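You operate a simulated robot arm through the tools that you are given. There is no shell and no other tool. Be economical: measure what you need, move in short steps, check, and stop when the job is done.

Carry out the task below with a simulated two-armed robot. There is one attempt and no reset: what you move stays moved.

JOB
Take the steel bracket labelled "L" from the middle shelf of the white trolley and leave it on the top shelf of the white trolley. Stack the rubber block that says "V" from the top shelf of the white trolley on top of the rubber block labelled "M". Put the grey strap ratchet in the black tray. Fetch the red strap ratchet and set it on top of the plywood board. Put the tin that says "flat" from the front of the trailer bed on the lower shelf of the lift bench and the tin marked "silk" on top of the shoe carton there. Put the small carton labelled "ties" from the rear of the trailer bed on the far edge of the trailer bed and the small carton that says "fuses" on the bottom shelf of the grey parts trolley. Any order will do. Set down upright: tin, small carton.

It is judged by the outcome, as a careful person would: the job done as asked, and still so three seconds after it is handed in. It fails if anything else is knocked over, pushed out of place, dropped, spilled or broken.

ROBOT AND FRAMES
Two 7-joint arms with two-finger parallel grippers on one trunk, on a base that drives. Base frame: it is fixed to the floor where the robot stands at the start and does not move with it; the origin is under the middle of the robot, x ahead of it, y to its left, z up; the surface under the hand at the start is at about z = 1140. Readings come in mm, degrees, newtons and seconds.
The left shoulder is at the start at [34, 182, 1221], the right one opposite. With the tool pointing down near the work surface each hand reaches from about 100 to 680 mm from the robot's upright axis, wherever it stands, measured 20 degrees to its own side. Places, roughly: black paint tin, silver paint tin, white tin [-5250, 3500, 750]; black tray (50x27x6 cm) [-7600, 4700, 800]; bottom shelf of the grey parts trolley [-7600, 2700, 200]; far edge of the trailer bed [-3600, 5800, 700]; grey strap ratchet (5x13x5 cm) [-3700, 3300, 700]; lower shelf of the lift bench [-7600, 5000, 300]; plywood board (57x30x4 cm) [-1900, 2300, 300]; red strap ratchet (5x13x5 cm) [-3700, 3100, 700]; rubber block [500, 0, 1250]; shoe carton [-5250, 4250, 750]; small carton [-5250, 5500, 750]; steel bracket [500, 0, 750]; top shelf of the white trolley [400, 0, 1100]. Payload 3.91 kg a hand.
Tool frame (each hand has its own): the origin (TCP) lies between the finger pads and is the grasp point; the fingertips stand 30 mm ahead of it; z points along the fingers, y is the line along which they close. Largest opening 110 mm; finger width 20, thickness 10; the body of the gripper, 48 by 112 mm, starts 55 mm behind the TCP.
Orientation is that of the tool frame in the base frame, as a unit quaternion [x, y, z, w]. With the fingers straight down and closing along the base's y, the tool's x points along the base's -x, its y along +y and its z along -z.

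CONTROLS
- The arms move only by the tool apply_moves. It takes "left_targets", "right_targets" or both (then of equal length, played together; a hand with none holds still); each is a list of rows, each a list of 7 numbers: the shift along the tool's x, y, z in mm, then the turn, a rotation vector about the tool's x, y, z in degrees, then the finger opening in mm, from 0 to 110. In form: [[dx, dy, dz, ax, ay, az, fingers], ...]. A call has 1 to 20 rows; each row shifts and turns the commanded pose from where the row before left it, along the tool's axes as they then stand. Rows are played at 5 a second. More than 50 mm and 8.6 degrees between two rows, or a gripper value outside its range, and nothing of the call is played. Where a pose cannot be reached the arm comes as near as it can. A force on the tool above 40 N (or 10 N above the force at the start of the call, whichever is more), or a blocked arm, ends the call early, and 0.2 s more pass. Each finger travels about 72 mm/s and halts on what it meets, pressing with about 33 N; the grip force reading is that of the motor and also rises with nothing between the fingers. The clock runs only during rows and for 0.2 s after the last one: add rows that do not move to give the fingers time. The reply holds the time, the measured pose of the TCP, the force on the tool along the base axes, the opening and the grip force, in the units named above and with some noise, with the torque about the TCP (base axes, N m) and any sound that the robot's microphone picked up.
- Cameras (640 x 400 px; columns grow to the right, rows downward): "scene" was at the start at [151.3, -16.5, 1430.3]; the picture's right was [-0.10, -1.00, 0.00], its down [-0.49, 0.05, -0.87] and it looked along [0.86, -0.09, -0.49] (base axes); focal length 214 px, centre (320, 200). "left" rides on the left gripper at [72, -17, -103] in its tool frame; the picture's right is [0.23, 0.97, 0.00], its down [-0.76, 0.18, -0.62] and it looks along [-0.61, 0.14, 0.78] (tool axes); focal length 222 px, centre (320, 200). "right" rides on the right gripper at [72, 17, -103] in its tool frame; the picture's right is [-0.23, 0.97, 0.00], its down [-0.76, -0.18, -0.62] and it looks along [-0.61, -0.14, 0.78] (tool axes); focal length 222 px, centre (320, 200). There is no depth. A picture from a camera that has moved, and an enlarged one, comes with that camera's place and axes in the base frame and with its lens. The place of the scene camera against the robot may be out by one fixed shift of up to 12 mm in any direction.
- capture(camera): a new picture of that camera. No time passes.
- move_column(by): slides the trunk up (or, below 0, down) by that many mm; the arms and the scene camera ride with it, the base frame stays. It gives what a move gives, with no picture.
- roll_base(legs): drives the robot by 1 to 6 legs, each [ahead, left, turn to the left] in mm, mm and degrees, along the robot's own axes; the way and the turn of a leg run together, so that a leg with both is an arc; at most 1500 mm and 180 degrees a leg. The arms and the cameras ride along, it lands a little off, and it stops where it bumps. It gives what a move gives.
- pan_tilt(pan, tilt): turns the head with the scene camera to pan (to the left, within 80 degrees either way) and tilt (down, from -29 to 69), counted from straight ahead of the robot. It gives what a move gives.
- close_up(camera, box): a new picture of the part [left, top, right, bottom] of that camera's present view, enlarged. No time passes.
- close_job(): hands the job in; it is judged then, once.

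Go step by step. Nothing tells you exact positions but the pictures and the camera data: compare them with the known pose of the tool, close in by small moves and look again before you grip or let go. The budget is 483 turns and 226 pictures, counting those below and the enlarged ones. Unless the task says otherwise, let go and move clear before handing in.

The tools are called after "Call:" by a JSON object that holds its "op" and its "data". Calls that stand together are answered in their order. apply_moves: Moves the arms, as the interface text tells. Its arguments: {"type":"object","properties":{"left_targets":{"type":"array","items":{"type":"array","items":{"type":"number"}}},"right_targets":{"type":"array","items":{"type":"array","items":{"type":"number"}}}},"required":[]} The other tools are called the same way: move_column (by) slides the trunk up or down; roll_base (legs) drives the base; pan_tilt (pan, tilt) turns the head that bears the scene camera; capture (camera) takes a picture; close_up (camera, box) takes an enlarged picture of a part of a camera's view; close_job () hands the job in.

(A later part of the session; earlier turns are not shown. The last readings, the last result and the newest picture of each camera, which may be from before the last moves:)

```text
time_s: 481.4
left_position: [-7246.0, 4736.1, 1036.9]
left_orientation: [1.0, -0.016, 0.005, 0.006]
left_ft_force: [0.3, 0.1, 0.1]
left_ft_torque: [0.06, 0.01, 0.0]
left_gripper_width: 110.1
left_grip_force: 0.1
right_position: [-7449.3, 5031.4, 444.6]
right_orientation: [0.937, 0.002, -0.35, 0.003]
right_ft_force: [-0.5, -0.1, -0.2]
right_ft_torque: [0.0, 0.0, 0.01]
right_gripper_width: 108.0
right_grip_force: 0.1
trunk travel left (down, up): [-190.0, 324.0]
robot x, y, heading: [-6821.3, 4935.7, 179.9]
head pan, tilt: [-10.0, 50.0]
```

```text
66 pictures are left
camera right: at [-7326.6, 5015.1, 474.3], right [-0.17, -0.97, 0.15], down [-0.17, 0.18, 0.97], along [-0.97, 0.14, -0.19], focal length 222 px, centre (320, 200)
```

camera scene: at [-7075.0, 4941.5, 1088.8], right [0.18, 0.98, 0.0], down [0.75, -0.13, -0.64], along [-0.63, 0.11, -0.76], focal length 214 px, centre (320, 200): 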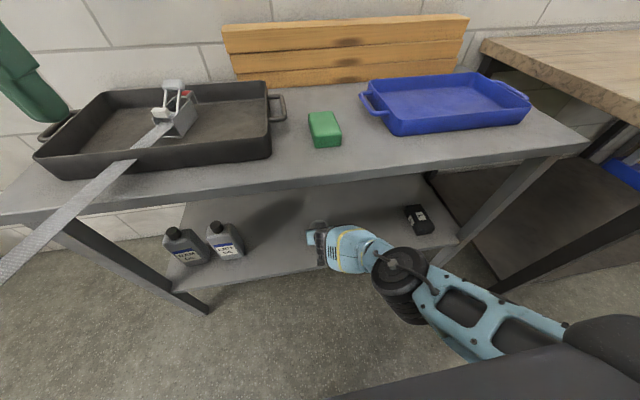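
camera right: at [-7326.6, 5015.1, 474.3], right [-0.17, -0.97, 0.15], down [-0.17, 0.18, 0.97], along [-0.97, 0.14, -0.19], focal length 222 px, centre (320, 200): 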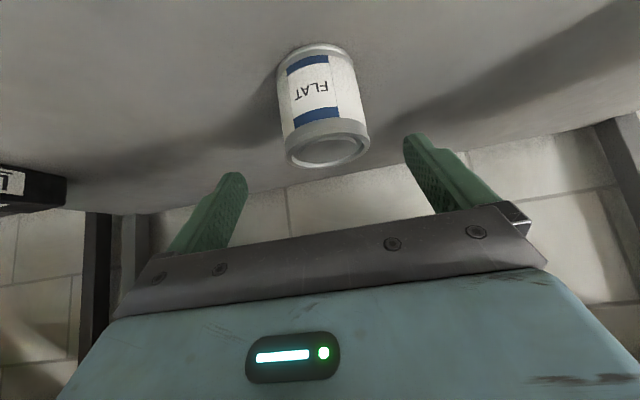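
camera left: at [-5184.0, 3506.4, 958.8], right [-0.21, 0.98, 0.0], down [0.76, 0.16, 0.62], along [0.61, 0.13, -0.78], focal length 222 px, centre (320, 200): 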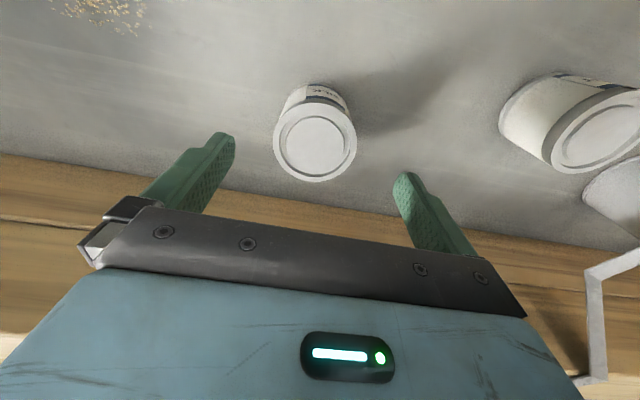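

FLAT stands on the shelf. Backing out and looking north along the aisle.

Call:
{"op": "roll_base", "data": {"legs": [[-330, 0, 0]]}}

Call:
{"op": "move_column", "data": {"by": 200}}

Call:
{"op": "apply_moves", "data": {"right_targets": [[-20, 0, -35, 0, 0, 0, 100], [-20, 0, -35, 0, 0, 0, 100], [-20, 0, -35, 0, 0, 0, 100], [-20, 0, -35, 0, 0, 0, 100], [-20, 0, -35, 0, 0, 0, 100], [-20, 0, -35, 0, 0, 0, 100], [-10, 0, -40, 0, 0, 0, 100], [-10, 0, -40, 0, 0, 0, 100]]}}

Call:
{"op": "pan_tilt", "data": {"pan": -65, "tilt": 20}}

Call:
{"op": "capture", "data": {"camera": "scene"}}

```text
time_s: 483.6
left_position: [-6911.2, 4733.7, 1037.6]
left_orientation: [1.0, -0.014, 0.005, 0.006]
left_ft_force: [-0.5, -0.1, 0.2]
left_ft_torque: [0.03, 0.01, 0.04]
left_gripper_width: 110.2
left_grip_force: 0.0
right_position: [-7114.5, 5028.3, 442.7]
right_orientation: [0.937, 0.002, -0.349, 0.004]
right_ft_force: [1.3, -1.3, -0.1]
right_ft_torque: [0.0, 0.02, 0.0]
right_gripper_width: 108.0
right_grip_force: 0.1
trunk travel left (down, up): [-190.0, 324.0]
robot x, y, heading: [-6485.5, 4933.8, -180.1]
head pan, tilt: [-10.0, 50.0]
```

```text
time_s: 485.8
left_position: [-6913.4, 4734.7, 1237.7]
left_orientation: [1.0, -0.015, 0.004, 0.006]
left_ft_force: [0.3, -0.6, 0.1]
left_ft_torque: [0.03, 0.0, -0.01]
left_gripper_width: 110.1
left_grip_force: 0.0
right_position: [-7113.8, 5027.8, 643.0]
right_orientation: [0.937, 0.003, -0.349, 0.004]
right_ft_force: [1.1, 0.2, 0.8]
right_ft_torque: [0.0, 0.02, 0.03]
right_gripper_width: 108.0
right_grip_force: 0.0
trunk travel left (down, up): [-390.0, 124.0]
robot x, y, heading: [-6488.4, 4936.3, -180.0]
head pan, tilt: [-10.0, 50.0]
```

```text
time_s: 487.6
left_position: [-6911.7, 4733.4, 1236.6]
left_orientation: [1.0, -0.015, 0.004, 0.006]
left_ft_force: [-0.3, 0.6, 0.3]
left_ft_torque: [-0.01, 0.03, 0.01]
left_gripper_width: 109.9
left_grip_force: 0.1
right_position: [-7029.4, 5029.2, 956.2]
right_orientation: [0.937, 0.002, -0.349, 0.003]
right_ft_force: [0.3, 0.3, -0.5]
right_ft_torque: [-0.02, -0.01, 0.01]
right_gripper_width: 100.0
right_grip_force: 0.0
trunk travel left (down, up): [-390.0, 124.0]
robot x, y, heading: [-6483.6, 4937.7, -180.1]
head pan, tilt: [-10.0, 50.0]
```

```text
time_s: 488.8
left_position: [-6912.0, 4734.4, 1237.5]
left_orientation: [1.0, -0.014, 0.006, 0.006]
left_ft_force: [0.6, -0.5, 0.1]
left_ft_torque: [0.0, -0.01, 0.01]
left_gripper_width: 110.0
left_grip_force: 0.0
right_position: [-7028.8, 5028.3, 955.8]
right_orientation: [0.937, 0.004, -0.35, 0.004]
right_ft_force: [-0.5, 0.5, 0.0]
right_ft_torque: [0.03, 0.0, -0.01]
right_gripper_width: 99.9
right_grip_force: 0.1
trunk travel left (down, up): [-390.0, 124.0]
robot x, y, heading: [-6485.9, 4932.3, -180.1]
head pan, tilt: [-65.0, 20.0]
```

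```text
65 pictures are left
camera scene: at [-6644.6, 5012.0, 1342.9], right [0.91, 0.42, 0.0], down [0.14, -0.31, -0.94], along [-0.4, 0.85, -0.34], focal length 214 px, centre (320, 200)
```

scene: 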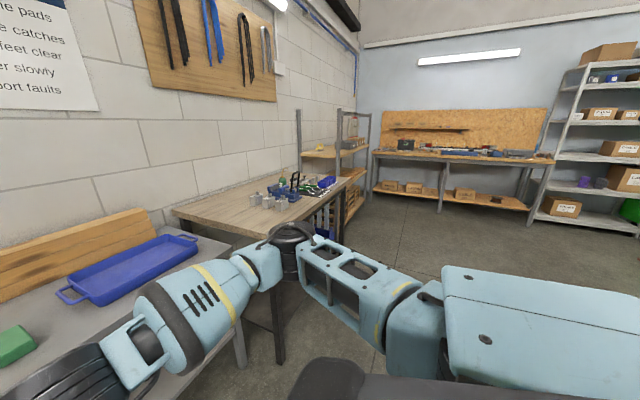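

Call:
{"op": "roll_base", "data": {"legs": [[0, -870, 0], [0, 0, 178]]}}

Call:
{"op": "pan_tilt", "data": {"pan": -10, "tilt": 25}}

Call:
{"op": "capture", "data": {"camera": "scene"}}

```text
time_s: 504.0
left_position: [-6033.4, 5965.8, 1236.7]
left_orientation: [0.065, 0.998, 0.007, -0.006]
left_ft_force: [-0.1, 0.2, 0.4]
left_ft_torque: [0.02, 0.02, 0.01]
left_gripper_width: 109.8
left_grip_force: 0.1
right_position: [-5946.6, 5660.3, 956.2]
right_orientation: [0.044, 0.936, -0.013, 0.349]
right_ft_force: [0.9, 0.1, -0.3]
right_ft_torque: [0.0, 0.0, 0.0]
right_gripper_width: 99.7
right_grip_force: 0.0
trunk travel left (down, up): [-390.0, 124.0]
robot x, y, heading: [-6476.6, 5813.2, -5.6]
head pan, tilt: [-65.0, 20.0]
```

```text
time_s: 505.2
left_position: [-6032.5, 5965.1, 1237.7]
left_orientation: [0.066, 0.998, 0.007, -0.004]
left_ft_force: [0.0, 0.2, -0.7]
left_ft_torque: [0.03, -0.02, 0.02]
left_gripper_width: 110.0
left_grip_force: 0.1
right_position: [-5945.0, 5660.7, 956.5]
right_orientation: [0.044, 0.936, -0.014, 0.349]
right_ft_force: [-0.1, 0.7, 0.0]
right_ft_torque: [0.02, 0.0, -0.01]
right_gripper_width: 99.9
right_grip_force: 0.1
trunk travel left (down, up): [-390.0, 124.0]
robot x, y, heading: [-6476.7, 5807.1, -5.7]
head pan, tilt: [-10.0, 25.0]
```

```text
64 pictures are left
camera scene: at [-6269.5, 5763.8, 1334.9], right [-0.27, -0.96, 0.0], down [-0.41, 0.12, -0.91], along [0.87, -0.25, -0.42], focal length 214 px, centre (320, 200)
```

scene: 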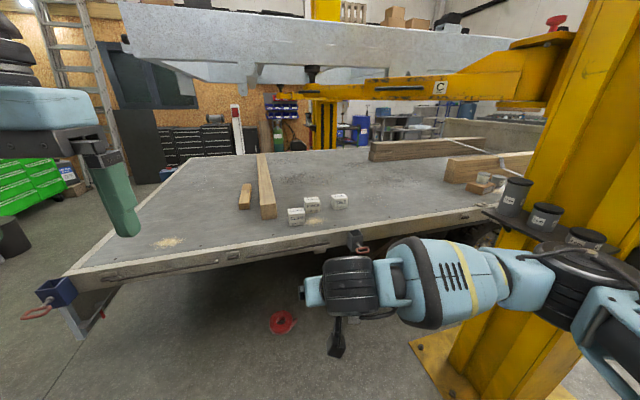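

Three small white cartons on the bed. My right elbow is near the lift post, so I'll shift north a bit, then enlarge the cartons.

Call:
{"op": "roll_base", "data": {"legs": [[0, 130, 5.6]]}}

Call:
{"op": "close_up", "data": {"camera": "scene", "box": [260, 150, 420, 250]}}

```text
time_s: 507.0
left_position: [-6044.2, 6139.7, 1237.4]
left_orientation: [0.015, 1.0, 0.006, -0.006]
left_ft_force: [-0.7, 0.8, -0.3]
left_ft_torque: [-0.04, 0.06, 0.0]
left_gripper_width: 110.0
left_grip_force: 0.0
right_position: [-5927.3, 5843.5, 956.5]
right_orientation: [-0.002, 0.937, 0.004, 0.349]
right_ft_force: [-0.4, 0.3, -0.5]
right_ft_torque: [-0.01, 0.06, 0.0]
right_gripper_width: 100.1
right_grip_force: 0.0
trunk travel left (down, up): [-390.0, 124.0]
robot x, y, heading: [-6470.7, 5938.3, -0.2]
head pan, tilt: [-10.0, 25.0]
```

```text
4.00 times, centred on (340, 200) of scene
camera zoom: at [-6260.1, 5914.5, 1334.9], right [-0.17, -0.98, 0.0], down [-0.42, 0.07, -0.91], along [0.89, -0.16, -0.42], focal length 858 px, centre (240, 200)
```

zoom: 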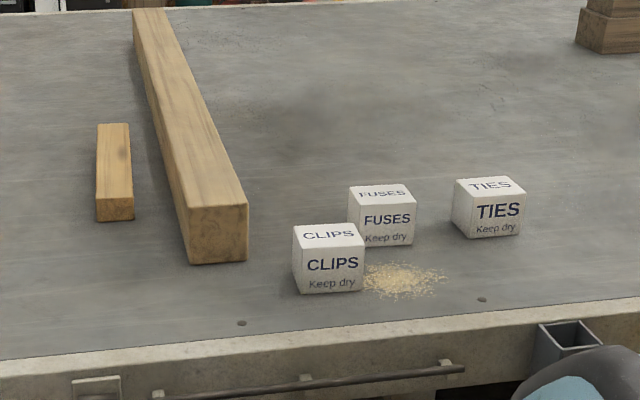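

Labels read CLIPS, FUSES, TIES. FUSES ≈ (-5085,5478), TIES ≈ (-5090,5296). I'll drive to the bed at this y, then strafe south, lower the trunk, and view with the hand camera.

Call:
{"op": "apply_moves", "data": {"right_targets": [[-26, 0, -31, 0, 0, 0, 100], [-26, 0, -31, 0, 0, 0, 100], [-26, 0, -31, 0, 0, 0, 100], [-26, 0, -31, 0, 0, 0, 100]]}}

Call:
{"op": "roll_base", "data": {"legs": [[640, 0, 0]]}}

Call:
{"op": "move_column", "data": {"by": -240}}

Call:
{"op": "roll_base", "data": {"legs": [[0, -320, 0]]}}

Call:
{"op": "pan_tilt", "data": {"pan": 0, "tilt": 30}}

Call:
{"op": "capture", "data": {"camera": "scene"}}

```text
time_s: 508.0
left_position: [-6045.3, 6138.8, 1238.2]
left_orientation: [0.014, 1.0, 0.006, -0.005]
left_ft_force: [0.2, -0.3, 0.7]
left_ft_torque: [0.01, -0.02, 0.02]
left_gripper_width: 110.2
left_grip_force: 0.2
right_position: [-5932.3, 5844.4, 1118.7]
right_orientation: [-0.003, 0.937, 0.004, 0.35]
right_ft_force: [-0.7, 0.5, 1.0]
right_ft_torque: [-0.01, 0.02, -0.02]
right_gripper_width: 100.1
right_grip_force: 0.0
trunk travel left (down, up): [-390.0, 124.0]
robot x, y, heading: [-6471.5, 5938.7, -0.2]
head pan, tilt: [-10.0, 25.0]
```

```text
time_s: 511.7
left_position: [-5393.1, 6136.4, 1236.9]
left_orientation: [0.017, 1.0, 0.006, -0.004]
left_ft_force: [0.2, -0.7, -0.3]
left_ft_torque: [-0.02, 0.01, 0.0]
left_gripper_width: 110.0
left_grip_force: 0.0
right_position: [-5281.7, 5841.3, 1117.4]
right_orientation: [-0.002, 0.937, 0.003, 0.349]
right_ft_force: [0.3, 0.4, 0.8]
right_ft_torque: [0.03, -0.01, -0.02]
right_gripper_width: 99.9
right_grip_force: 0.0
trunk travel left (down, up): [-390.0, 124.0]
robot x, y, heading: [-5821.0, 5934.5, -0.1]
head pan, tilt: [-10.0, 25.0]
```

```text
time_s: 514.2
left_position: [-5392.1, 6136.4, 998.1]
left_orientation: [0.016, 1.0, 0.006, -0.003]
left_ft_force: [-0.1, -0.5, -0.2]
left_ft_torque: [0.02, 0.0, -0.01]
left_gripper_width: 110.0
left_grip_force: 0.0
right_position: [-5281.3, 5842.4, 878.8]
right_orientation: [-0.001, 0.937, 0.003, 0.349]
right_ft_force: [-0.4, -0.4, -0.1]
right_ft_torque: [0.01, 0.01, 0.04]
right_gripper_width: 99.9
right_grip_force: 0.0
trunk travel left (down, up): [-150.0, 364.0]
robot x, y, heading: [-5818.4, 5936.1, -0.5]
head pan, tilt: [-10.0, 25.0]
```

```text
time_s: 517.6
left_position: [-5393.8, 5815.5, 998.1]
left_orientation: [0.011, 1.0, 0.006, -0.004]
left_ft_force: [0.2, 0.2, 0.5]
left_ft_torque: [0.01, 0.0, -0.01]
left_gripper_width: 109.8
left_grip_force: 0.1
right_position: [-5280.2, 5522.8, 877.9]
right_orientation: [-0.006, 0.937, 0.005, 0.35]
right_ft_force: [-0.2, 0.2, 0.6]
right_ft_torque: [0.0, -0.03, -0.01]
right_gripper_width: 100.1
right_grip_force: 0.1
trunk travel left (down, up): [-150.0, 364.0]
robot x, y, heading: [-5818.0, 5613.6, 0.2]
head pan, tilt: [-10.0, 25.0]
```

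```text
time_s: 518.3
left_position: [-5394.9, 5816.2, 997.0]
left_orientation: [0.011, 1.0, 0.006, -0.004]
left_ft_force: [-0.5, 0.3, 0.0]
left_ft_torque: [0.02, 0.01, 0.0]
left_gripper_width: 110.0
left_grip_force: 0.0
right_position: [-5279.4, 5520.7, 878.6]
right_orientation: [-0.006, 0.937, 0.005, 0.35]
right_ft_force: [-0.3, 0.2, 0.2]
right_ft_torque: [-0.02, 0.0, 0.01]
right_gripper_width: 99.9
right_grip_force: 0.0
trunk travel left (down, up): [-150.0, 364.0]
robot x, y, heading: [-5820.4, 5614.6, 0.4]
head pan, tilt: [0.0, 30.0]
```

```text
62 pictures are left
camera scene: at [-5531.0, 5606.8, 1070.2], right [0.01, -1.0, 0.0], down [-0.5, 0.0, -0.87], along [0.87, 0.0, -0.5], focal length 214 px, centre (320, 200)
```

scene: 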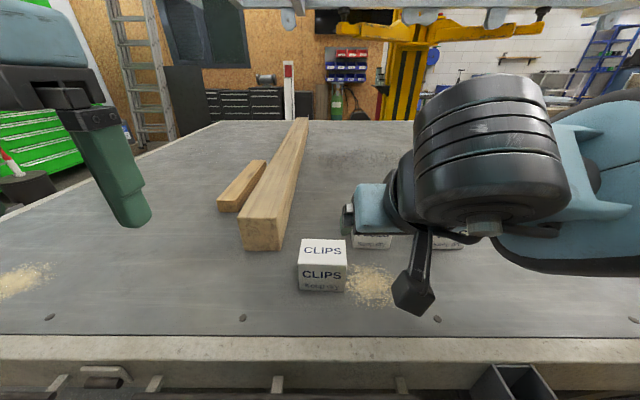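

Call:
{"op": "capture", "data": {"camera": "right"}}

```text
61 pictures are left
camera right: at [-5402.6, 5537.5, 909.6], right [0.16, 0.98, 0.15], down [0.17, -0.18, 0.97], along [0.97, -0.13, -0.19], focal length 222 px, centre (320, 200)
```

right: 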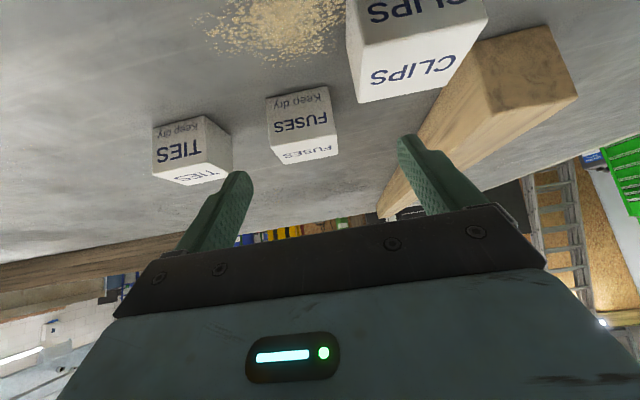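

FUSES measured ≈ 88 wide × 76 deep × 66 high, centre (-5097,5493). Driving 95 mm closer and positioning behind it.

Call:
{"op": "roll_base", "data": {"legs": [[95, 0, 0]]}}

Call:
{"op": "apply_moves", "data": {"right_targets": [[13, -14, 19, 0, 0, 0, 110], [13, -14, 19, 0, 0, 0, 110], [0, 0, 0, 0, 0, 0, 110]]}}

Call:
{"op": "capture", "data": {"camera": "right"}}

```text
time_s: 519.4
left_position: [-5302.4, 5817.6, 996.9]
left_orientation: [0.01, 1.0, 0.006, -0.005]
left_ft_force: [1.1, 0.0, -0.4]
left_ft_torque: [-0.01, -0.02, 0.02]
left_gripper_width: 110.1
left_grip_force: 0.1
right_position: [-5186.9, 5523.9, 878.3]
right_orientation: [-0.006, 0.937, 0.004, 0.349]
right_ft_force: [0.6, 0.4, -0.3]
right_ft_torque: [0.0, -0.03, -0.03]
right_gripper_width: 100.0
right_grip_force: 0.0
trunk travel left (down, up): [-150.0, 364.0]
robot x, y, heading: [-5726.9, 5613.0, 0.6]
head pan, tilt: [0.0, 30.0]
```

```text
time_s: 520.2
left_position: [-5302.8, 5817.8, 997.2]
left_orientation: [0.01, 1.0, 0.007, -0.004]
left_ft_force: [0.4, 1.2, 0.7]
left_ft_torque: [0.01, 0.0, 0.0]
left_gripper_width: 109.9
left_grip_force: 0.0
right_position: [-5182.9, 5494.2, 831.3]
right_orientation: [-0.007, 0.937, 0.006, 0.349]
right_ft_force: [0.3, -0.1, -0.4]
right_ft_torque: [0.0, 0.03, 0.02]
right_gripper_width: 109.6
right_grip_force: 0.1
trunk travel left (down, up): [-150.0, 364.0]
robot x, y, heading: [-5723.5, 5612.1, 0.5]
head pan, tilt: [0.0, 30.0]
```

```text
60 pictures are left
camera right: at [-5306.4, 5509.3, 861.5], right [0.16, 0.98, 0.15], down [0.17, -0.18, 0.97], along [0.97, -0.12, -0.19], focal length 222 px, centre (320, 200)
```

right: 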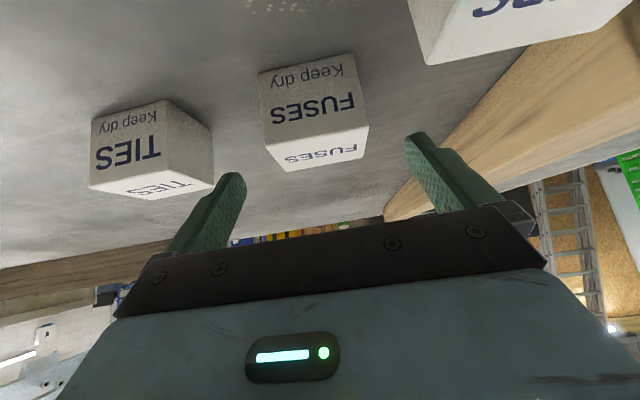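

Well aligned. Approaching and gripping FUSES.

Call:
{"op": "apply_moves", "data": {"right_targets": [[-1.5, -0.2, 40, 0, 0, 0, 110], [-1.5, -0.2, 40, 0, 0, 0, 110], [-1.5, -0.2, 39, 0, 0, 0, 110], [0, 0, 0, 0, 0, 0, 110], [0, 0, 0, 0, 0, 0, 90], [0, 0, 0, 0, 0, 0, 75], [0, 0, 0, 0, 0, 0, 75], [0, 0, 0, 0, 0, 0, 75]]}}

Call:
{"op": "capture", "data": {"camera": "right"}}

```text
time_s: 522.0
left_position: [-5302.4, 5817.0, 997.2]
left_orientation: [0.009, 1.0, 0.006, -0.005]
left_ft_force: [0.5, 0.0, 0.4]
left_ft_torque: [0.02, 0.02, 0.01]
left_gripper_width: 110.0
left_grip_force: 0.1
right_position: [-5102.9, 5495.1, 744.6]
right_orientation: [-0.006, 0.937, 0.005, 0.349]
right_ft_force: [0.2, -0.8, -0.1]
right_ft_torque: [-0.11, -0.09, 0.01]
right_gripper_width: 89.9
right_grip_force: 33.0
trunk travel left (down, up): [-150.0, 364.0]
robot x, y, heading: [-5727.2, 5615.7, 0.6]
head pan, tilt: [0.0, 30.0]
```

```text
59 pictures are left
camera right: at [-5225.4, 5511.0, 775.5], right [0.16, 0.98, 0.15], down [0.17, -0.18, 0.97], along [0.97, -0.13, -0.19], focal length 222 px, centre (320, 200)
```

right: 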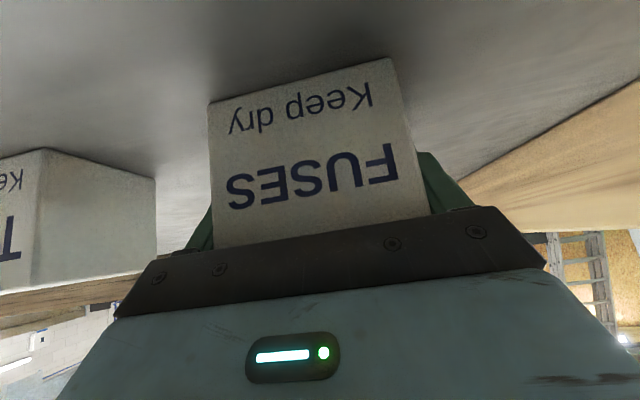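

Gripped (90 mm). Lifting, retreating north-west around the post, turning to face west, and heading south to the parts trolley.

Call:
{"op": "apply_moves", "data": {"right_targets": [[-13, 0, -15, 0, 0, 0, 75], [-26, 0, -30.6, 0, 0, 0, 75], [-26, 0, -30.6, 0, 0, 0, 75], [-26, 0, -30.6, 0, 0, 0, 75], [-26, 0, -30.6, 0, 0, 0, 75]]}}

Call:
{"op": "roll_base", "data": {"legs": [[-40, 0, 0], [0, 320, 0], [-640, 0, 0], [0, 0, 179.5]]}}

Call:
{"op": "roll_base", "data": {"legs": [[0, 1200, 0], [0, 1200, 0], [0, 850, 0]]}}

Call:
{"op": "capture", "data": {"camera": "scene"}}

```text
time_s: 523.2
left_position: [-5304.2, 5817.4, 997.5]
left_orientation: [0.01, 1.0, 0.006, -0.004]
left_ft_force: [-0.7, -0.8, 0.0]
left_ft_torque: [0.03, 0.02, 0.02]
left_gripper_width: 109.9
left_grip_force: 0.0
right_position: [-5102.5, 5495.1, 929.3]
right_orientation: [-0.006, 0.937, 0.005, 0.35]
right_ft_force: [0.3, 0.4, -1.8]
right_ft_torque: [0.0, -0.02, 0.0]
right_gripper_width: 89.9
right_grip_force: 33.0
trunk travel left (down, up): [-150.0, 364.0]
robot x, y, heading: [-5725.8, 5612.8, 0.8]
head pan, tilt: [0.0, 30.0]
```

```text
time_s: 537.6
left_position: [-6832.3, 5688.0, 996.7]
left_orientation: [1.0, 0.012, 0.005, 0.006]
left_ft_force: [0.7, 0.5, -0.3]
left_ft_torque: [-0.01, 0.04, 0.0]
left_gripper_width: 109.9
left_grip_force: 0.0
right_position: [-7047.2, 6000.6, 926.8]
right_orientation: [0.936, 0.029, -0.349, 0.014]
right_ft_force: [0.4, 0.7, -1.0]
right_ft_torque: [-0.01, 0.02, 0.0]
right_gripper_width: 89.5
right_grip_force: 33.3
trunk travel left (down, up): [-150.0, 364.0]
robot x, y, heading: [-6415.6, 5913.4, -176.8]
head pan, tilt: [0.0, 30.0]
```

```text
time_s: 545.8
left_position: [-6784.4, 4698.3, 997.3]
left_orientation: [1.0, 0.014, 0.003, 0.008]
left_ft_force: [-0.3, 1.2, -0.1]
left_ft_torque: [-0.01, 0.01, 0.01]
left_gripper_width: 109.7
left_grip_force: 0.0
right_position: [-6999.3, 5011.1, 926.9]
right_orientation: [0.936, 0.031, -0.349, 0.016]
right_ft_force: [0.3, -0.1, -1.5]
right_ft_torque: [0.03, 0.06, 0.03]
right_gripper_width: 89.5
right_grip_force: 33.2
trunk travel left (down, up): [-150.0, 364.0]
robot x, y, heading: [-6372.5, 4921.2, -176.7]
head pan, tilt: [0.0, 30.0]
stopped in leg 1: the robot was blocked; the commanded pose is now the measured one
```

```text
58 pictures are left
camera scene: at [-6658.4, 4900.8, 1070.4], right [-0.05, 1.0, 0.0], down [0.5, 0.02, -0.87], along [-0.86, -0.05, -0.5], focal length 214 px, centre (320, 200)
```

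scene: 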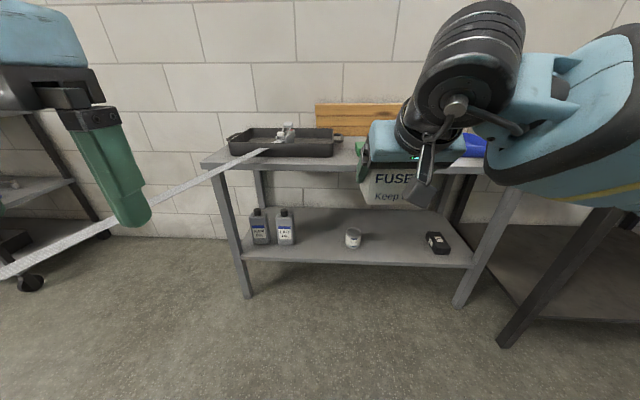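

Clearing the post by moving forward, then continuing south.

Call:
{"op": "roll_base", "data": {"legs": [[130, 0, -3.3], [0, 1150, 0], [0, 1080, 0]]}}

Call:
{"op": "capture", "data": {"camera": "scene"}}

```text
time_s: 566.1
left_position: [-6919.2, 2510.3, 997.6]
left_orientation: [1.0, -0.007, 0.005, 0.005]
left_ft_force: [0.5, -0.4, -0.7]
left_ft_torque: [-0.01, 0.03, -0.01]
left_gripper_width: 110.1
left_grip_force: 0.0
right_position: [-7122.4, 2831.0, 928.1]
right_orientation: [0.937, 0.011, -0.349, 0.006]
right_ft_force: [-0.3, -0.1, -2.2]
right_ft_torque: [-0.03, 0.0, -0.02]
right_gripper_width: 89.7
right_grip_force: 32.4
trunk travel left (down, up): [-150.0, 364.0]
robot x, y, heading: [-6499.0, 2717.4, -179.2]
head pan, tilt: [0.0, 30.0]
```

```text
57 pictures are left
camera scene: at [-6785.2, 2706.4, 1070.2], right [-0.01, 1.0, 0.0], down [0.5, 0.01, -0.87], along [-0.87, -0.01, -0.5], focal length 214 px, centre (320, 200)
```

scene: 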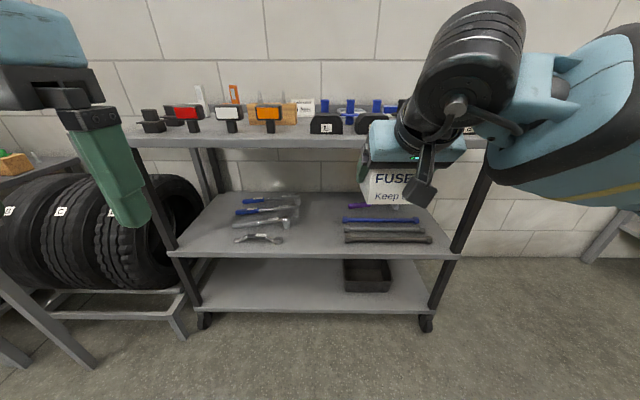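

The trolley's bottom shelf (z≈130) is free on its left half; black box at right. Strafing to y≈2440, then drawing in and lowering the hand.

Call:
{"op": "roll_base", "data": {"legs": [[0, 285, -0.8]]}}

Call:
{"op": "move_column", "data": {"by": -40}}

Call:
{"op": "apply_moves", "data": {"right_targets": [[31, 0, -26, 0, 0, 0, 75], [31, 0, -26, 0, 0, 0, 75], [31, 0, -26, 0, 0, 0, 75], [29, 0, 34.5, 0, 0, 0, 75], [29, 0, 34.5, 0, 0, 0, 75], [29, 0, 34.5, 0, 0, 0, 75], [29, 0, 34.5, 0, 0, 0, 75], [29, 0, 34.5, 0, 0, 0, 75], [29, 0, 34.5, 0, 0, 0, 75], [29, 0, 34.5, 0, 0, 0, 75], [29, 0, 34.5, 0, 0, 0, 75], [29, 0, 34.5, 0, 0, 0, 75], [29, 0, 34.5, 0, 0, 0, 75], [29, 0, 34.5, 0, 0, 0, 75], [29, 0, 34.5, 0, 0, 0, 75]]}}

```text
time_s: 569.2
left_position: [-6925.2, 2245.3, 997.8]
left_orientation: [1.0, -0.019, 0.005, 0.005]
left_ft_force: [0.3, 0.2, 0.2]
left_ft_torque: [0.01, 0.0, 0.03]
left_gripper_width: 110.0
left_grip_force: 0.0
right_position: [-7119.3, 2570.0, 928.4]
right_orientation: [0.937, -0.001, -0.349, 0.002]
right_ft_force: [-0.3, 0.6, -1.6]
right_ft_torque: [0.0, 0.01, 0.01]
right_gripper_width: 89.6
right_grip_force: 32.8
trunk travel left (down, up): [-150.0, 364.0]
robot x, y, heading: [-6499.3, 2439.0, 178.8]
head pan, tilt: [0.0, 30.0]
```

```text
time_s: 570.0
left_position: [-6928.2, 2245.0, 953.2]
left_orientation: [1.0, -0.021, 0.007, 0.004]
left_ft_force: [-0.1, 0.5, 1.4]
left_ft_torque: [0.0, 0.0, -0.01]
left_gripper_width: 109.9
left_grip_force: 0.1
right_position: [-7118.0, 2570.8, 888.2]
right_orientation: [0.937, -0.002, -0.35, 0.001]
right_ft_force: [0.2, -0.7, -1.9]
right_ft_torque: [0.01, -0.03, -0.01]
right_gripper_width: 89.6
right_grip_force: 33.4
trunk travel left (down, up): [-110.0, 404.0]
robot x, y, heading: [-6495.5, 2439.5, 179.2]
head pan, tilt: [0.0, 30.0]
```

```text
time_s: 573.2
left_position: [-6928.3, 2245.7, 952.1]
left_orientation: [1.0, -0.02, 0.008, 0.003]
left_ft_force: [-0.6, 0.4, -0.8]
left_ft_torque: [-0.03, 0.06, 0.01]
left_gripper_width: 110.2
left_grip_force: 0.0
right_position: [-7013.3, 2554.2, 352.4]
right_orientation: [0.938, -0.003, -0.347, -0.003]
right_ft_force: [-0.4, 0.2, -1.7]
right_ft_torque: [-0.01, -0.04, 0.04]
right_gripper_width: 89.8
right_grip_force: 33.0
right hand out of reach, approached as far as the arm can: row 15
trunk travel left (down, up): [-110.0, 404.0]
robot x, y, heading: [-6500.7, 2441.0, 179.1]
head pan, tilt: [0.0, 30.0]
```

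Reach limit here; extending forward a bit, then lowering the trunk 100 mm more.

Call:
{"op": "apply_moves", "data": {"right_targets": [[-31, 0, 26, 0, 0, 0, 75], [-31, 0, 26, 0, 0, 0, 75]]}}

Call:
{"op": "move_column", "data": {"by": -100}}

Call:
{"op": "capture", "data": {"camera": "scene"}}

```text
time_s: 573.8
left_position: [-6929.7, 2244.8, 953.9]
left_orientation: [1.0, -0.019, 0.007, 0.004]
left_ft_force: [-0.2, -1.1, -0.4]
left_ft_torque: [-0.03, 0.03, -0.07]
left_gripper_width: 109.9
left_grip_force: 0.1
right_position: [-7093.4, 2552.5, 349.1]
right_orientation: [0.937, -0.002, -0.349, 0.001]
right_ft_force: [0.0, -0.2, -2.5]
right_ft_torque: [0.0, 0.01, 0.0]
right_gripper_width: 89.8
right_grip_force: 33.1
trunk travel left (down, up): [-110.0, 404.0]
robot x, y, heading: [-6498.6, 2438.8, 179.1]
head pan, tilt: [0.0, 30.0]
```

```text
time_s: 575.1
left_position: [-6956.9, 2246.1, 845.0]
left_orientation: [0.999, -0.021, 0.033, 0.001]
left_ft_force: [0.0, 0.0, 0.6]
left_ft_torque: [0.0, 0.01, -0.01]
left_gripper_width: 110.1
left_grip_force: 0.1
right_position: [-7092.2, 2555.1, 253.2]
right_orientation: [0.937, -0.003, -0.35, 0.001]
right_ft_force: [0.4, 0.1, -1.6]
right_ft_torque: [-0.01, -0.02, 0.02]
right_gripper_width: 89.9
right_grip_force: 33.2
trunk travel left (down, up): [-10.0, 504.0]
robot x, y, heading: [-6496.6, 2437.7, 179.2]
head pan, tilt: [0.0, 30.0]
```

```text
56 pictures are left
camera scene: at [-6833.2, 2437.2, 923.6], right [0.01, 1.0, 0.0], down [0.5, -0.01, -0.87], along [-0.87, 0.01, -0.5], focal length 214 px, centre (320, 200)
```

scene: 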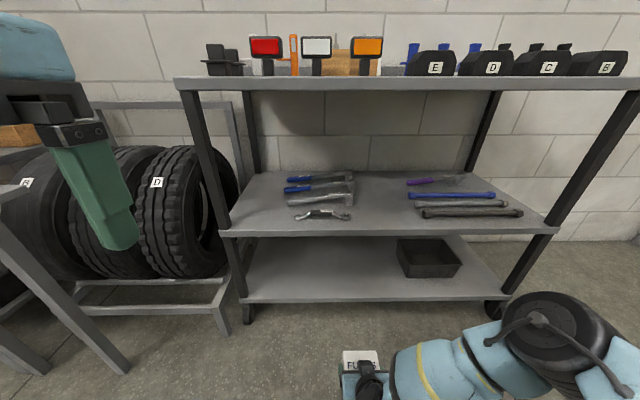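

Extending the arm 100 mm here first, so the elbow stays back, then driving forward.

Call:
{"op": "apply_moves", "data": {"right_targets": [[-31, 0, 26, 0, 0, 0, 75], [-31, 0, 26, 0, 0, 0, 75], [-15, 0, 12, 0, 0, 0, 75]]}}

Call:
{"op": "roll_base", "data": {"legs": [[220, 0, 0]]}}

Call:
{"op": "capture", "data": {"camera": "right"}}

Call:
{"op": "capture", "data": {"camera": "scene"}}

```text
time_s: 575.9
left_position: [-6958.3, 2245.4, 843.9]
left_orientation: [0.999, -0.021, 0.034, 0.002]
left_ft_force: [0.6, 0.3, 0.4]
left_ft_torque: [-0.01, 0.0, 0.0]
left_gripper_width: 110.1
left_grip_force: 0.1
right_position: [-7194.0, 2555.3, 252.9]
right_orientation: [0.937, -0.002, -0.349, 0.001]
right_ft_force: [0.0, -0.3, -2.3]
right_ft_torque: [0.01, 0.01, 0.03]
right_gripper_width: 89.8
right_grip_force: 32.8
trunk travel left (down, up): [-10.0, 504.0]
robot x, y, heading: [-6496.6, 2438.5, 179.6]
head pan, tilt: [0.0, 30.0]
```

```text
time_s: 577.6
left_position: [-7174.6, 2248.4, 843.7]
left_orientation: [0.999, -0.019, 0.034, 0.002]
left_ft_force: [0.2, 0.6, 0.8]
left_ft_torque: [-0.03, 0.01, -0.03]
left_gripper_width: 109.8
left_grip_force: 0.0
right_position: [-7410.5, 2556.4, 252.9]
right_orientation: [0.937, 0.0, -0.349, 0.002]
right_ft_force: [0.6, -0.1, -2.2]
right_ft_torque: [0.02, -0.03, 0.01]
right_gripper_width: 89.9
right_grip_force: 32.9
trunk travel left (down, up): [-10.0, 504.0]
robot x, y, heading: [-6716.6, 2441.7, 179.6]
head pan, tilt: [0.0, 30.0]
```

```text
55 pictures are left
camera right: at [-7289.1, 2540.5, 284.9], right [-0.17, -0.97, 0.15], down [-0.17, 0.18, 0.97], along [-0.97, 0.14, -0.19], focal length 222 px, centre (320, 200)
```

right: 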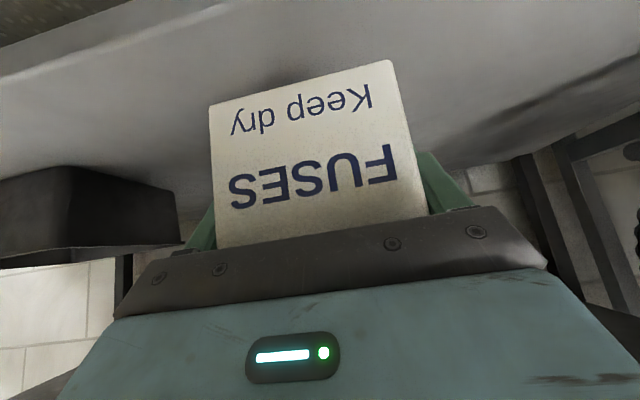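

```text
54 pictures are left
camera scene: at [-7051.1, 2439.3, 923.5], right [0.01, 1.0, 0.0], down [0.5, -0.01, -0.87], along [-0.87, 0.01, -0.5], focal length 214 px, centre (320, 200)
```

scene: 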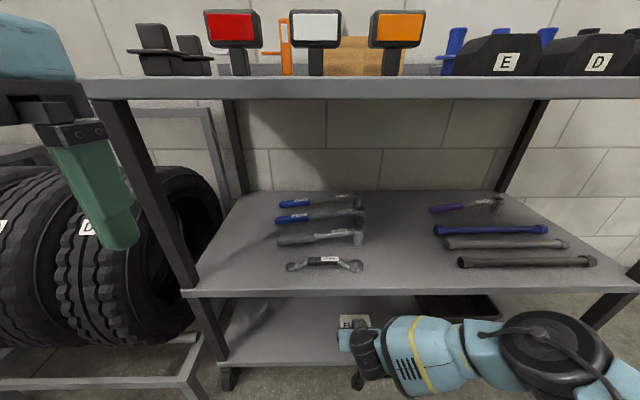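

Call:
{"op": "apply_moves", "data": {"right_targets": [[-19, 0, 16, 0, 0, 0, 75], [-12, 0, 10, 0, 0, 0, 75], [10, 0, 12, 0, 0, 0, 75], [10, 0, 12, 0, 0, 0, 75], [0, 0, 0, 0, 0, 0, 75]]}}

```text
time_s: 578.8
left_position: [-7174.4, 2249.1, 843.2]
left_orientation: [0.999, -0.018, 0.032, 0.002]
left_ft_force: [-0.2, 0.1, 0.9]
left_ft_torque: [0.02, 0.0, 0.01]
left_gripper_width: 110.0
left_grip_force: 0.0
right_position: [-7449.5, 2557.2, 222.0]
right_orientation: [0.937, -0.001, -0.35, 0.002]
right_ft_force: [0.7, -0.8, -2.4]
right_ft_torque: [-0.06, -0.03, 0.01]
right_gripper_width: 89.8
right_grip_force: 33.1
trunk travel left (down, up): [-10.0, 504.0]
robot x, y, heading: [-6717.9, 2443.8, 179.4]
head pan, tilt: [0.0, 30.0]
```

Call:
{"op": "apply_moves", "data": {"right_targets": [[2.6, 0, 3.1, 0, 0, 0, 75], [2.6, 0, 3.1, 0, 0, 0, 75], [2.6, 0, 3.1, 0, 0, 0, 75], [2.6, 0, 3.1, 0, 0, 0, 75], [0, 0, 0, 0, 0, 0, 75]]}}

Call:
{"op": "capture", "data": {"camera": "right"}}

```text
time_s: 580.0
left_position: [-7175.8, 2246.8, 843.9]
left_orientation: [0.999, -0.019, 0.033, 0.002]
left_ft_force: [0.2, 0.6, 0.1]
left_ft_torque: [0.0, 0.0, -0.01]
left_gripper_width: 109.7
left_grip_force: 0.0
right_position: [-7451.9, 2557.3, 206.7]
right_orientation: [0.937, 0.0, -0.349, 0.002]
right_ft_force: [-0.2, -0.8, -2.3]
right_ft_torque: [0.03, -0.02, 0.03]
right_gripper_width: 89.6
right_grip_force: 33.3
trunk travel left (down, up): [-10.0, 504.0]
robot x, y, heading: [-6716.2, 2442.2, 179.3]
head pan, tilt: [0.0, 30.0]
```

```text
53 pictures are left
camera right: at [-7328.9, 2540.2, 237.4], right [-0.17, -0.97, 0.15], down [-0.17, 0.18, 0.97], along [-0.97, 0.14, -0.19], focal length 222 px, centre (320, 200)
```

right: 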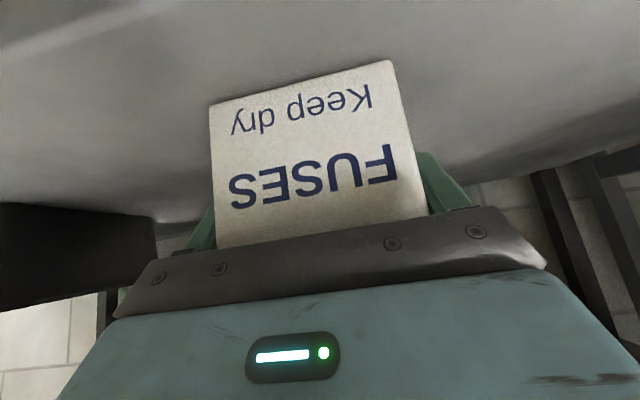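

Call:
{"op": "apply_moves", "data": {"right_targets": [[2.2, 0, 2.7, 0, 0, 0, 75], [2.2, 0, 2.7, 0, 0, 0, 75], [2.2, 0, 2.7, 0, 0, 0, 75], [2.2, 0, 2.7, 0, 0, 0, 75], [0, 0, 0, 0, 0, 0, 75]]}}

```text
time_s: 581.2
left_position: [-7172.3, 2247.9, 845.9]
left_orientation: [0.999, -0.02, 0.031, 0.001]
left_ft_force: [-0.1, -0.2, -0.7]
left_ft_torque: [0.02, -0.03, 0.04]
left_gripper_width: 109.9
left_grip_force: 0.0
right_position: [-7454.9, 2557.3, 198.0]
right_orientation: [0.935, -0.001, -0.354, 0.001]
right_ft_force: [1.5, 4.3, 36.9]
right_ft_torque: [0.28, 0.01, 0.08]
right_gripper_width: 89.8
right_grip_force: 33.1
trunk travel left (down, up): [-10.0, 504.0]
robot x, y, heading: [-6712.4, 2445.1, 179.2]
head pan, tilt: [0.0, 30.0]
```

Contact. Easing, releasing, withdrawing.

Call:
{"op": "apply_moves", "data": {"right_targets": [[-2.5, 0, -3, 0, 0, 0, 75], [0, 0, 0, 0, 0, 0, 95], [0, 0, 0, 0, 0, 0, 106], [0, 0, 0, 0, 0, 0, 110], [0, 0, 0, 0, 0, 0, 110], [0, 0, -20, 0, 0, 0, 110], [0, 0, -35, 0, 0, 0, 110], [0, 0, -40, 0, 0, 0, 110]]}}

Call:
{"op": "capture", "data": {"camera": "right"}}

```text
time_s: 583.0
left_position: [-7174.3, 2246.6, 843.5]
left_orientation: [0.999, -0.019, 0.034, 0.002]
left_ft_force: [0.4, -0.8, -0.8]
left_ft_torque: [-0.01, -0.01, -0.01]
left_gripper_width: 109.9
left_grip_force: 0.0
right_position: [-7391.6, 2556.3, 270.0]
right_orientation: [0.937, -0.001, -0.35, 0.002]
right_ft_force: [0.6, -0.2, 0.6]
right_ft_torque: [0.0, 0.03, 0.0]
right_gripper_width: 109.9
right_grip_force: 0.1
trunk travel left (down, up): [-10.0, 504.0]
robot x, y, heading: [-6714.1, 2444.0, 179.4]
head pan, tilt: [0.0, 30.0]
```

```text
52 pictures are left
camera right: at [-7268.9, 2539.4, 301.1], right [-0.17, -0.97, 0.15], down [-0.17, 0.18, 0.97], along [-0.97, 0.14, -0.19], focal length 222 px, centre (320, 200)
```

right: 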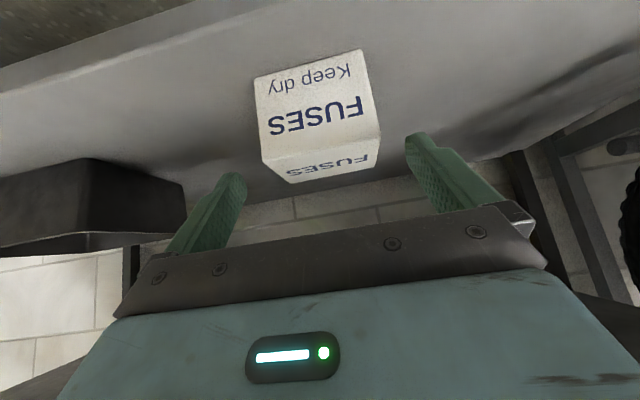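

FUSES stands on the bottom shelf. Backing out, raising, and driving north again.

Call:
{"op": "roll_base", "data": {"legs": [[-260, 0, 0]]}}

Call:
{"op": "move_column", "data": {"by": 380}}

Call:
{"op": "apply_moves", "data": {"right_targets": [[-15, 0, -38, 0, 0, 0, 110], [-15, 0, -38, 0, 0, 0, 110], [-15, 0, -38, 0, 0, 0, 110], [-20, 0, -36, 0, 0, 0, 110], [-26, 0, -31, 0, 0, 0, 110], [-26, 0, -31, 0, 0, 0, 110], [-26, 0, -31, 0, 0, 0, 110], [-26, 0, -31, 0, 0, 0, 110], [-26, 0, -31, 0, 0, 0, 110], [-26, 0, -31, 0, 0, 0, 110], [-26, 0, -31, 0, 0, 0, 110], [-26, 0, -31, 0, 0, 0, 110]]}}

Call:
{"op": "roll_base", "data": {"legs": [[-20, -1200, 0], [450, -50, 0], [-450, 0, 0]]}}

```text
time_s: 584.9
left_position: [-6921.9, 2246.4, 844.3]
left_orientation: [0.999, -0.022, 0.033, 0.003]
left_ft_force: [0.0, 0.3, -0.1]
left_ft_torque: [-0.01, 0.0, -0.03]
left_gripper_width: 110.0
left_grip_force: 0.0
right_position: [-7137.2, 2555.6, 270.0]
right_orientation: [0.937, -0.003, -0.349, 0.001]
right_ft_force: [-0.5, -0.1, 0.4]
right_ft_torque: [0.01, -0.01, 0.0]
right_gripper_width: 110.0
right_grip_force: 0.1
trunk travel left (down, up): [-10.0, 504.0]
robot x, y, heading: [-6462.7, 2439.1, 179.1]
head pan, tilt: [0.0, 30.0]
```

```text
time_s: 588.5
left_position: [-6922.7, 2246.6, 1222.9]
left_orientation: [0.999, -0.021, 0.033, 0.003]
left_ft_force: [-0.5, -0.2, -0.3]
left_ft_torque: [0.0, -0.01, 0.0]
left_gripper_width: 110.2
left_grip_force: 0.1
right_position: [-7136.8, 2554.9, 648.6]
right_orientation: [0.937, -0.004, -0.35, 0.0]
right_ft_force: [-0.9, -0.5, 0.6]
right_ft_torque: [0.03, -0.02, -0.02]
right_gripper_width: 110.0
right_grip_force: 0.1
trunk travel left (down, up): [-390.0, 124.0]
robot x, y, heading: [-6459.7, 2436.0, 179.4]
head pan, tilt: [0.0, 30.0]
```

```text
time_s: 591.1
left_position: [-6921.2, 2245.9, 1224.7]
left_orientation: [0.999, -0.022, 0.033, 0.001]
left_ft_force: [-0.4, -0.1, 0.5]
left_ft_torque: [-0.02, 0.0, 0.02]
left_gripper_width: 109.7
left_grip_force: 0.1
right_position: [-7083.4, 2555.1, 1128.2]
right_orientation: [0.937, -0.003, -0.349, 0.001]
right_ft_force: [0.7, 0.0, 0.6]
right_ft_torque: [0.0, -0.01, 0.01]
right_gripper_width: 109.8
right_grip_force: 0.2
trunk travel left (down, up): [-390.0, 124.0]
robot x, y, heading: [-6460.7, 2437.1, 179.1]
head pan, tilt: [0.0, 30.0]
```

```text
time_s: 606.5
left_position: [-6902.4, 3468.2, 1224.6]
left_orientation: [0.999, 0.017, 0.033, 0.0]
left_ft_force: [0.0, 0.5, 0.1]
left_ft_torque: [-0.02, 0.02, -0.02]
left_gripper_width: 110.0
left_grip_force: 0.1
right_position: [-7087.3, 3764.4, 1127.6]
right_orientation: [0.936, 0.033, -0.35, 0.014]
right_ft_force: [0.3, -0.6, -0.3]
right_ft_torque: [0.0, -0.01, -0.02]
right_gripper_width: 109.9
right_grip_force: 0.0
trunk travel left (down, up): [-390.0, 124.0]
robot x, y, heading: [-6459.2, 3695.8, -176.4]
head pan, tilt: [0.0, 30.0]
```

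Call:
{"op": "roll_base", "data": {"legs": [[50, 0, -4.5], [0, -1150, 0], [0, -1080, 0], [0, 0, 180]]}}

```text
time_s: 634.0
left_position: [-6032.1, 6105.0, 1224.6]
left_orientation: [0.031, 0.999, 0.002, -0.033]
left_ft_force: [-0.5, 0.3, -0.6]
left_ft_torque: [-0.04, 0.0, -0.01]
left_gripper_width: 110.0
left_grip_force: 0.1
right_position: [-5875.0, 5793.7, 1129.0]
right_orientation: [0.013, 0.937, -0.002, 0.349]
right_ft_force: [0.4, 0.1, -0.4]
right_ft_torque: [-0.01, -0.02, 0.04]
right_gripper_width: 110.1
right_grip_force: 0.0
trunk travel left (down, up): [-390.0, 124.0]
robot x, y, heading: [-6493.3, 5924.5, -2.1]
head pan, tilt: [0.0, 30.0]
```

Call:
{"op": "roll_base", "data": {"legs": [[650, 0, 2.1]]}}

Call:
{"op": "move_column", "data": {"by": -240}}

Call:
{"op": "apply_moves", "data": {"right_targets": [[31, 0, -26, 0, 0, 0, 110], [31, 0, -26, 0, 0, 0, 110]]}}

Call:
{"op": "roll_base", "data": {"legs": [[0, -450, 0]]}}

Call:
{"op": "capture", "data": {"camera": "right"}}

Call:
{"op": "capture", "data": {"camera": "scene"}}

```text
time_s: 637.7
left_position: [-5369.3, 6112.8, 1223.9]
left_orientation: [0.011, 0.999, 0.001, -0.033]
left_ft_force: [0.6, 0.7, 0.8]
left_ft_torque: [-0.04, 0.03, 0.02]
left_gripper_width: 109.9
left_grip_force: 0.0
right_position: [-5200.7, 5808.3, 1127.7]
right_orientation: [-0.007, 0.937, 0.005, 0.349]
right_ft_force: [0.7, -0.1, -0.3]
right_ft_torque: [-0.01, 0.0, 0.01]
right_gripper_width: 110.1
right_grip_force: 0.0
trunk travel left (down, up): [-390.0, 124.0]
robot x, y, heading: [-5826.9, 5911.8, 0.3]
head pan, tilt: [0.0, 30.0]
```

```text
time_s: 640.2
left_position: [-5369.0, 6113.4, 984.8]
left_orientation: [0.011, 0.999, 0.002, -0.032]
left_ft_force: [0.5, 0.5, 0.7]
left_ft_torque: [-0.03, -0.02, 0.04]
left_gripper_width: 110.0
left_grip_force: 0.1
right_position: [-5201.0, 5807.2, 889.1]
right_orientation: [-0.007, 0.937, 0.005, 0.35]
right_ft_force: [0.2, -0.4, -0.5]
right_ft_torque: [-0.06, 0.02, 0.0]
right_gripper_width: 110.1
right_grip_force: 0.0
trunk travel left (down, up): [-150.0, 364.0]
robot x, y, heading: [-5823.0, 5912.0, 0.3]
head pan, tilt: [0.0, 30.0]
```

```text
time_s: 640.8
left_position: [-5369.8, 6112.4, 984.1]
left_orientation: [0.011, 0.999, 0.001, -0.033]
left_ft_force: [0.7, -0.1, 0.2]
left_ft_torque: [-0.02, 0.04, 0.0]
left_gripper_width: 110.0
left_grip_force: 0.0
right_position: [-5281.3, 5805.8, 885.4]
right_orientation: [-0.007, 0.937, 0.005, 0.349]
right_ft_force: [0.2, 0.2, -0.1]
right_ft_torque: [0.0, 0.0, -0.02]
right_gripper_width: 109.9
right_grip_force: 0.0
trunk travel left (down, up): [-150.0, 364.0]
robot x, y, heading: [-5822.3, 5909.1, 0.2]
head pan, tilt: [0.0, 30.0]
```

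```text
time_s: 645.2
left_position: [-5366.9, 5672.0, 983.7]
left_orientation: [0.011, 0.999, 0.001, -0.034]
left_ft_force: [-0.5, -0.3, 0.2]
left_ft_torque: [0.01, -0.04, 0.0]
left_gripper_width: 109.9
left_grip_force: 0.0
right_position: [-5278.6, 5365.4, 886.5]
right_orientation: [-0.007, 0.937, 0.005, 0.35]
right_ft_force: [-0.1, -0.3, -0.4]
right_ft_torque: [0.01, 0.07, 0.01]
right_gripper_width: 110.1
right_grip_force: 0.1
trunk travel left (down, up): [-150.0, 364.0]
robot x, y, heading: [-5826.8, 5469.8, 0.5]
head pan, tilt: [0.0, 30.0]
```

```text
51 pictures are left
camera right: at [-5401.9, 5380.2, 917.1], right [0.16, 0.98, 0.15], down [0.17, -0.18, 0.97], along [0.97, -0.12, -0.19], focal length 222 px, centre (320, 200)
```

right: 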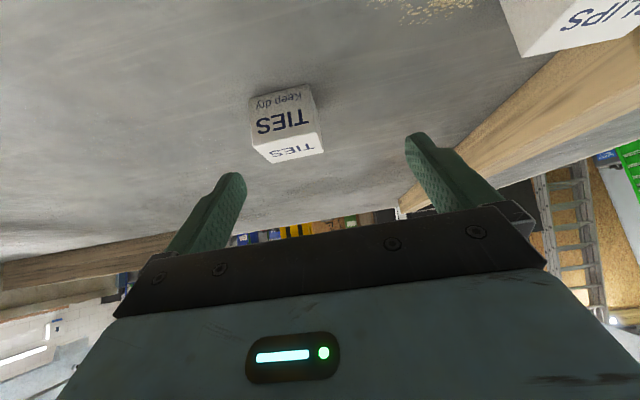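

```text
50 pictures are left
camera scene: at [-5535.4, 5463.1, 1070.2], right [0.01, -1.0, 0.0], down [-0.5, 0.0, -0.87], along [0.87, 0.0, -0.5], focal length 214 px, centre (320, 200)
```

scene: 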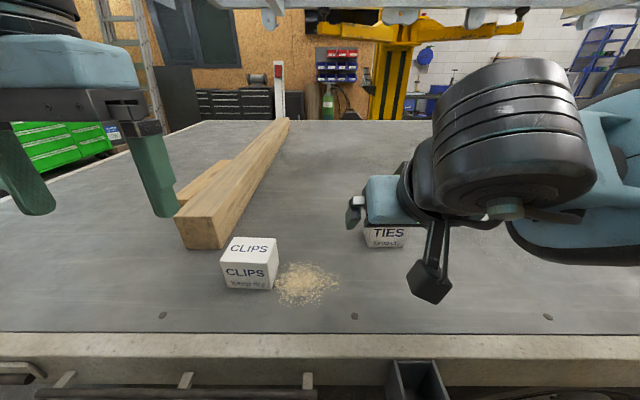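

TIES centre ≈ (-5101,5314). Driving in and positioning behind it.

Call:
{"op": "roll_base", "data": {"legs": [[95, 0, 0]]}}

Call:
{"op": "apply_moves", "data": {"right_targets": [[17.5, -26, 21, 0, 0, 0, 110], [17.5, -26, 21, 0, 0, 0, 110], [0, 0, 0, 0, 0, 0, 110]]}}

Call:
{"op": "capture", "data": {"camera": "right"}}

```text
time_s: 646.3
left_position: [-5269.9, 5670.5, 984.9]
left_orientation: [0.013, 0.999, 0.001, -0.033]
left_ft_force: [0.0, -0.8, -0.5]
left_ft_torque: [0.03, 0.02, 0.02]
left_gripper_width: 110.0
left_grip_force: 0.1
right_position: [-5183.9, 5363.4, 885.0]
right_orientation: [-0.005, 0.937, 0.004, 0.349]
right_ft_force: [1.1, 0.0, -1.0]
right_ft_torque: [-0.03, 0.0, 0.01]
right_gripper_width: 110.1
right_grip_force: 0.1
trunk travel left (down, up): [-150.0, 364.0]
robot x, y, heading: [-5724.5, 5468.2, 0.1]
head pan, tilt: [0.0, 30.0]
```

```text
time_s: 647.1
left_position: [-5271.5, 5670.5, 985.0]
left_orientation: [0.013, 0.999, 0.001, -0.033]
left_ft_force: [-0.1, 0.1, -0.6]
left_ft_torque: [-0.02, -0.01, 0.0]
left_gripper_width: 109.9
left_grip_force: 0.1
right_position: [-5182.5, 5311.6, 832.7]
right_orientation: [-0.006, 0.937, 0.004, 0.35]
right_ft_force: [0.0, 0.8, -1.3]
right_ft_torque: [0.01, -0.01, -0.03]
right_gripper_width: 110.2
right_grip_force: 0.2
trunk travel left (down, up): [-150.0, 364.0]
robot x, y, heading: [-5731.8, 5468.5, 0.0]
head pan, tilt: [0.0, 30.0]
```

```text
49 pictures are left
camera right: at [-5306.1, 5327.4, 864.1], right [0.16, 0.98, 0.15], down [0.17, -0.18, 0.97], along [0.97, -0.13, -0.19], focal length 222 px, centre (320, 200)
```

right: 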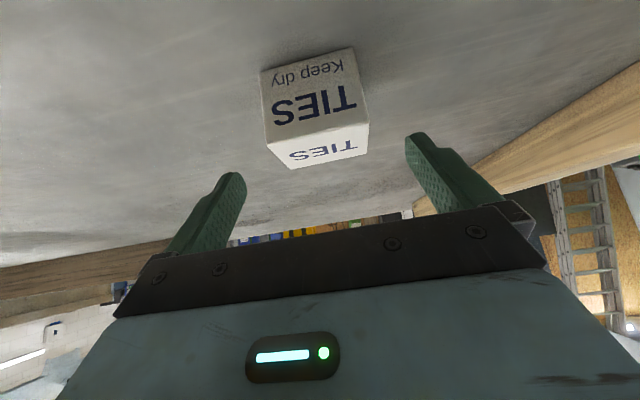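

Aligned. Approaching and gripping TIES.

Call:
{"op": "apply_moves", "data": {"right_targets": [[-1.8, -0.5, 40, 0, 0, 0, 110], [-1.8, -0.5, 40, 0, 0, 0, 110], [-1.8, -0.5, 39, 0, 0, 0, 110], [0, 0, 0, 0, 0, 0, 110], [0, 0, 0, 0, 0, 0, 90], [0, 0, 0, 0, 0, 0, 75], [0, 0, 0, 0, 0, 0, 75], [0, 0, 0, 0, 0, 0, 75]]}}

Call:
{"op": "capture", "data": {"camera": "right"}}

```text
time_s: 648.9
left_position: [-5271.5, 5671.7, 983.5]
left_orientation: [0.013, 0.999, 0.001, -0.034]
left_ft_force: [-0.5, 0.4, 0.7]
left_ft_torque: [-0.02, 0.0, -0.01]
left_gripper_width: 109.9
left_grip_force: 0.1
right_position: [-5099.0, 5311.6, 744.1]
right_orientation: [-0.005, 0.937, 0.003, 0.35]
right_ft_force: [0.4, -1.2, 0.5]
right_ft_torque: [-0.09, -0.09, 0.02]
right_gripper_width: 90.0
right_grip_force: 33.5
trunk travel left (down, up): [-150.0, 364.0]
robot x, y, heading: [-5728.4, 5467.4, 0.0]
head pan, tilt: [0.0, 30.0]
```

```text
48 pictures are left
camera right: at [-5221.8, 5327.4, 775.4], right [0.16, 0.98, 0.15], down [0.17, -0.18, 0.97], along [0.97, -0.13, -0.19], focal length 222 px, centre (320, 200)
```

right: 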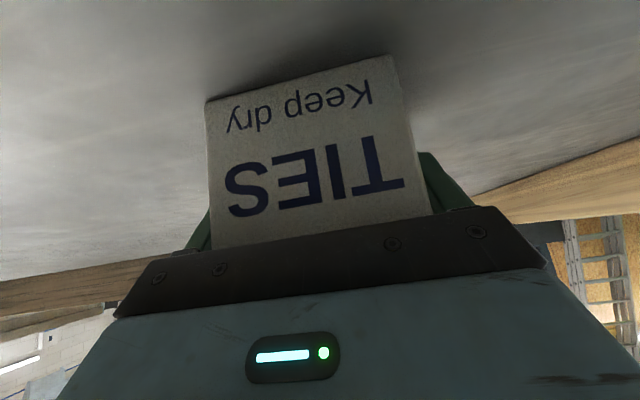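

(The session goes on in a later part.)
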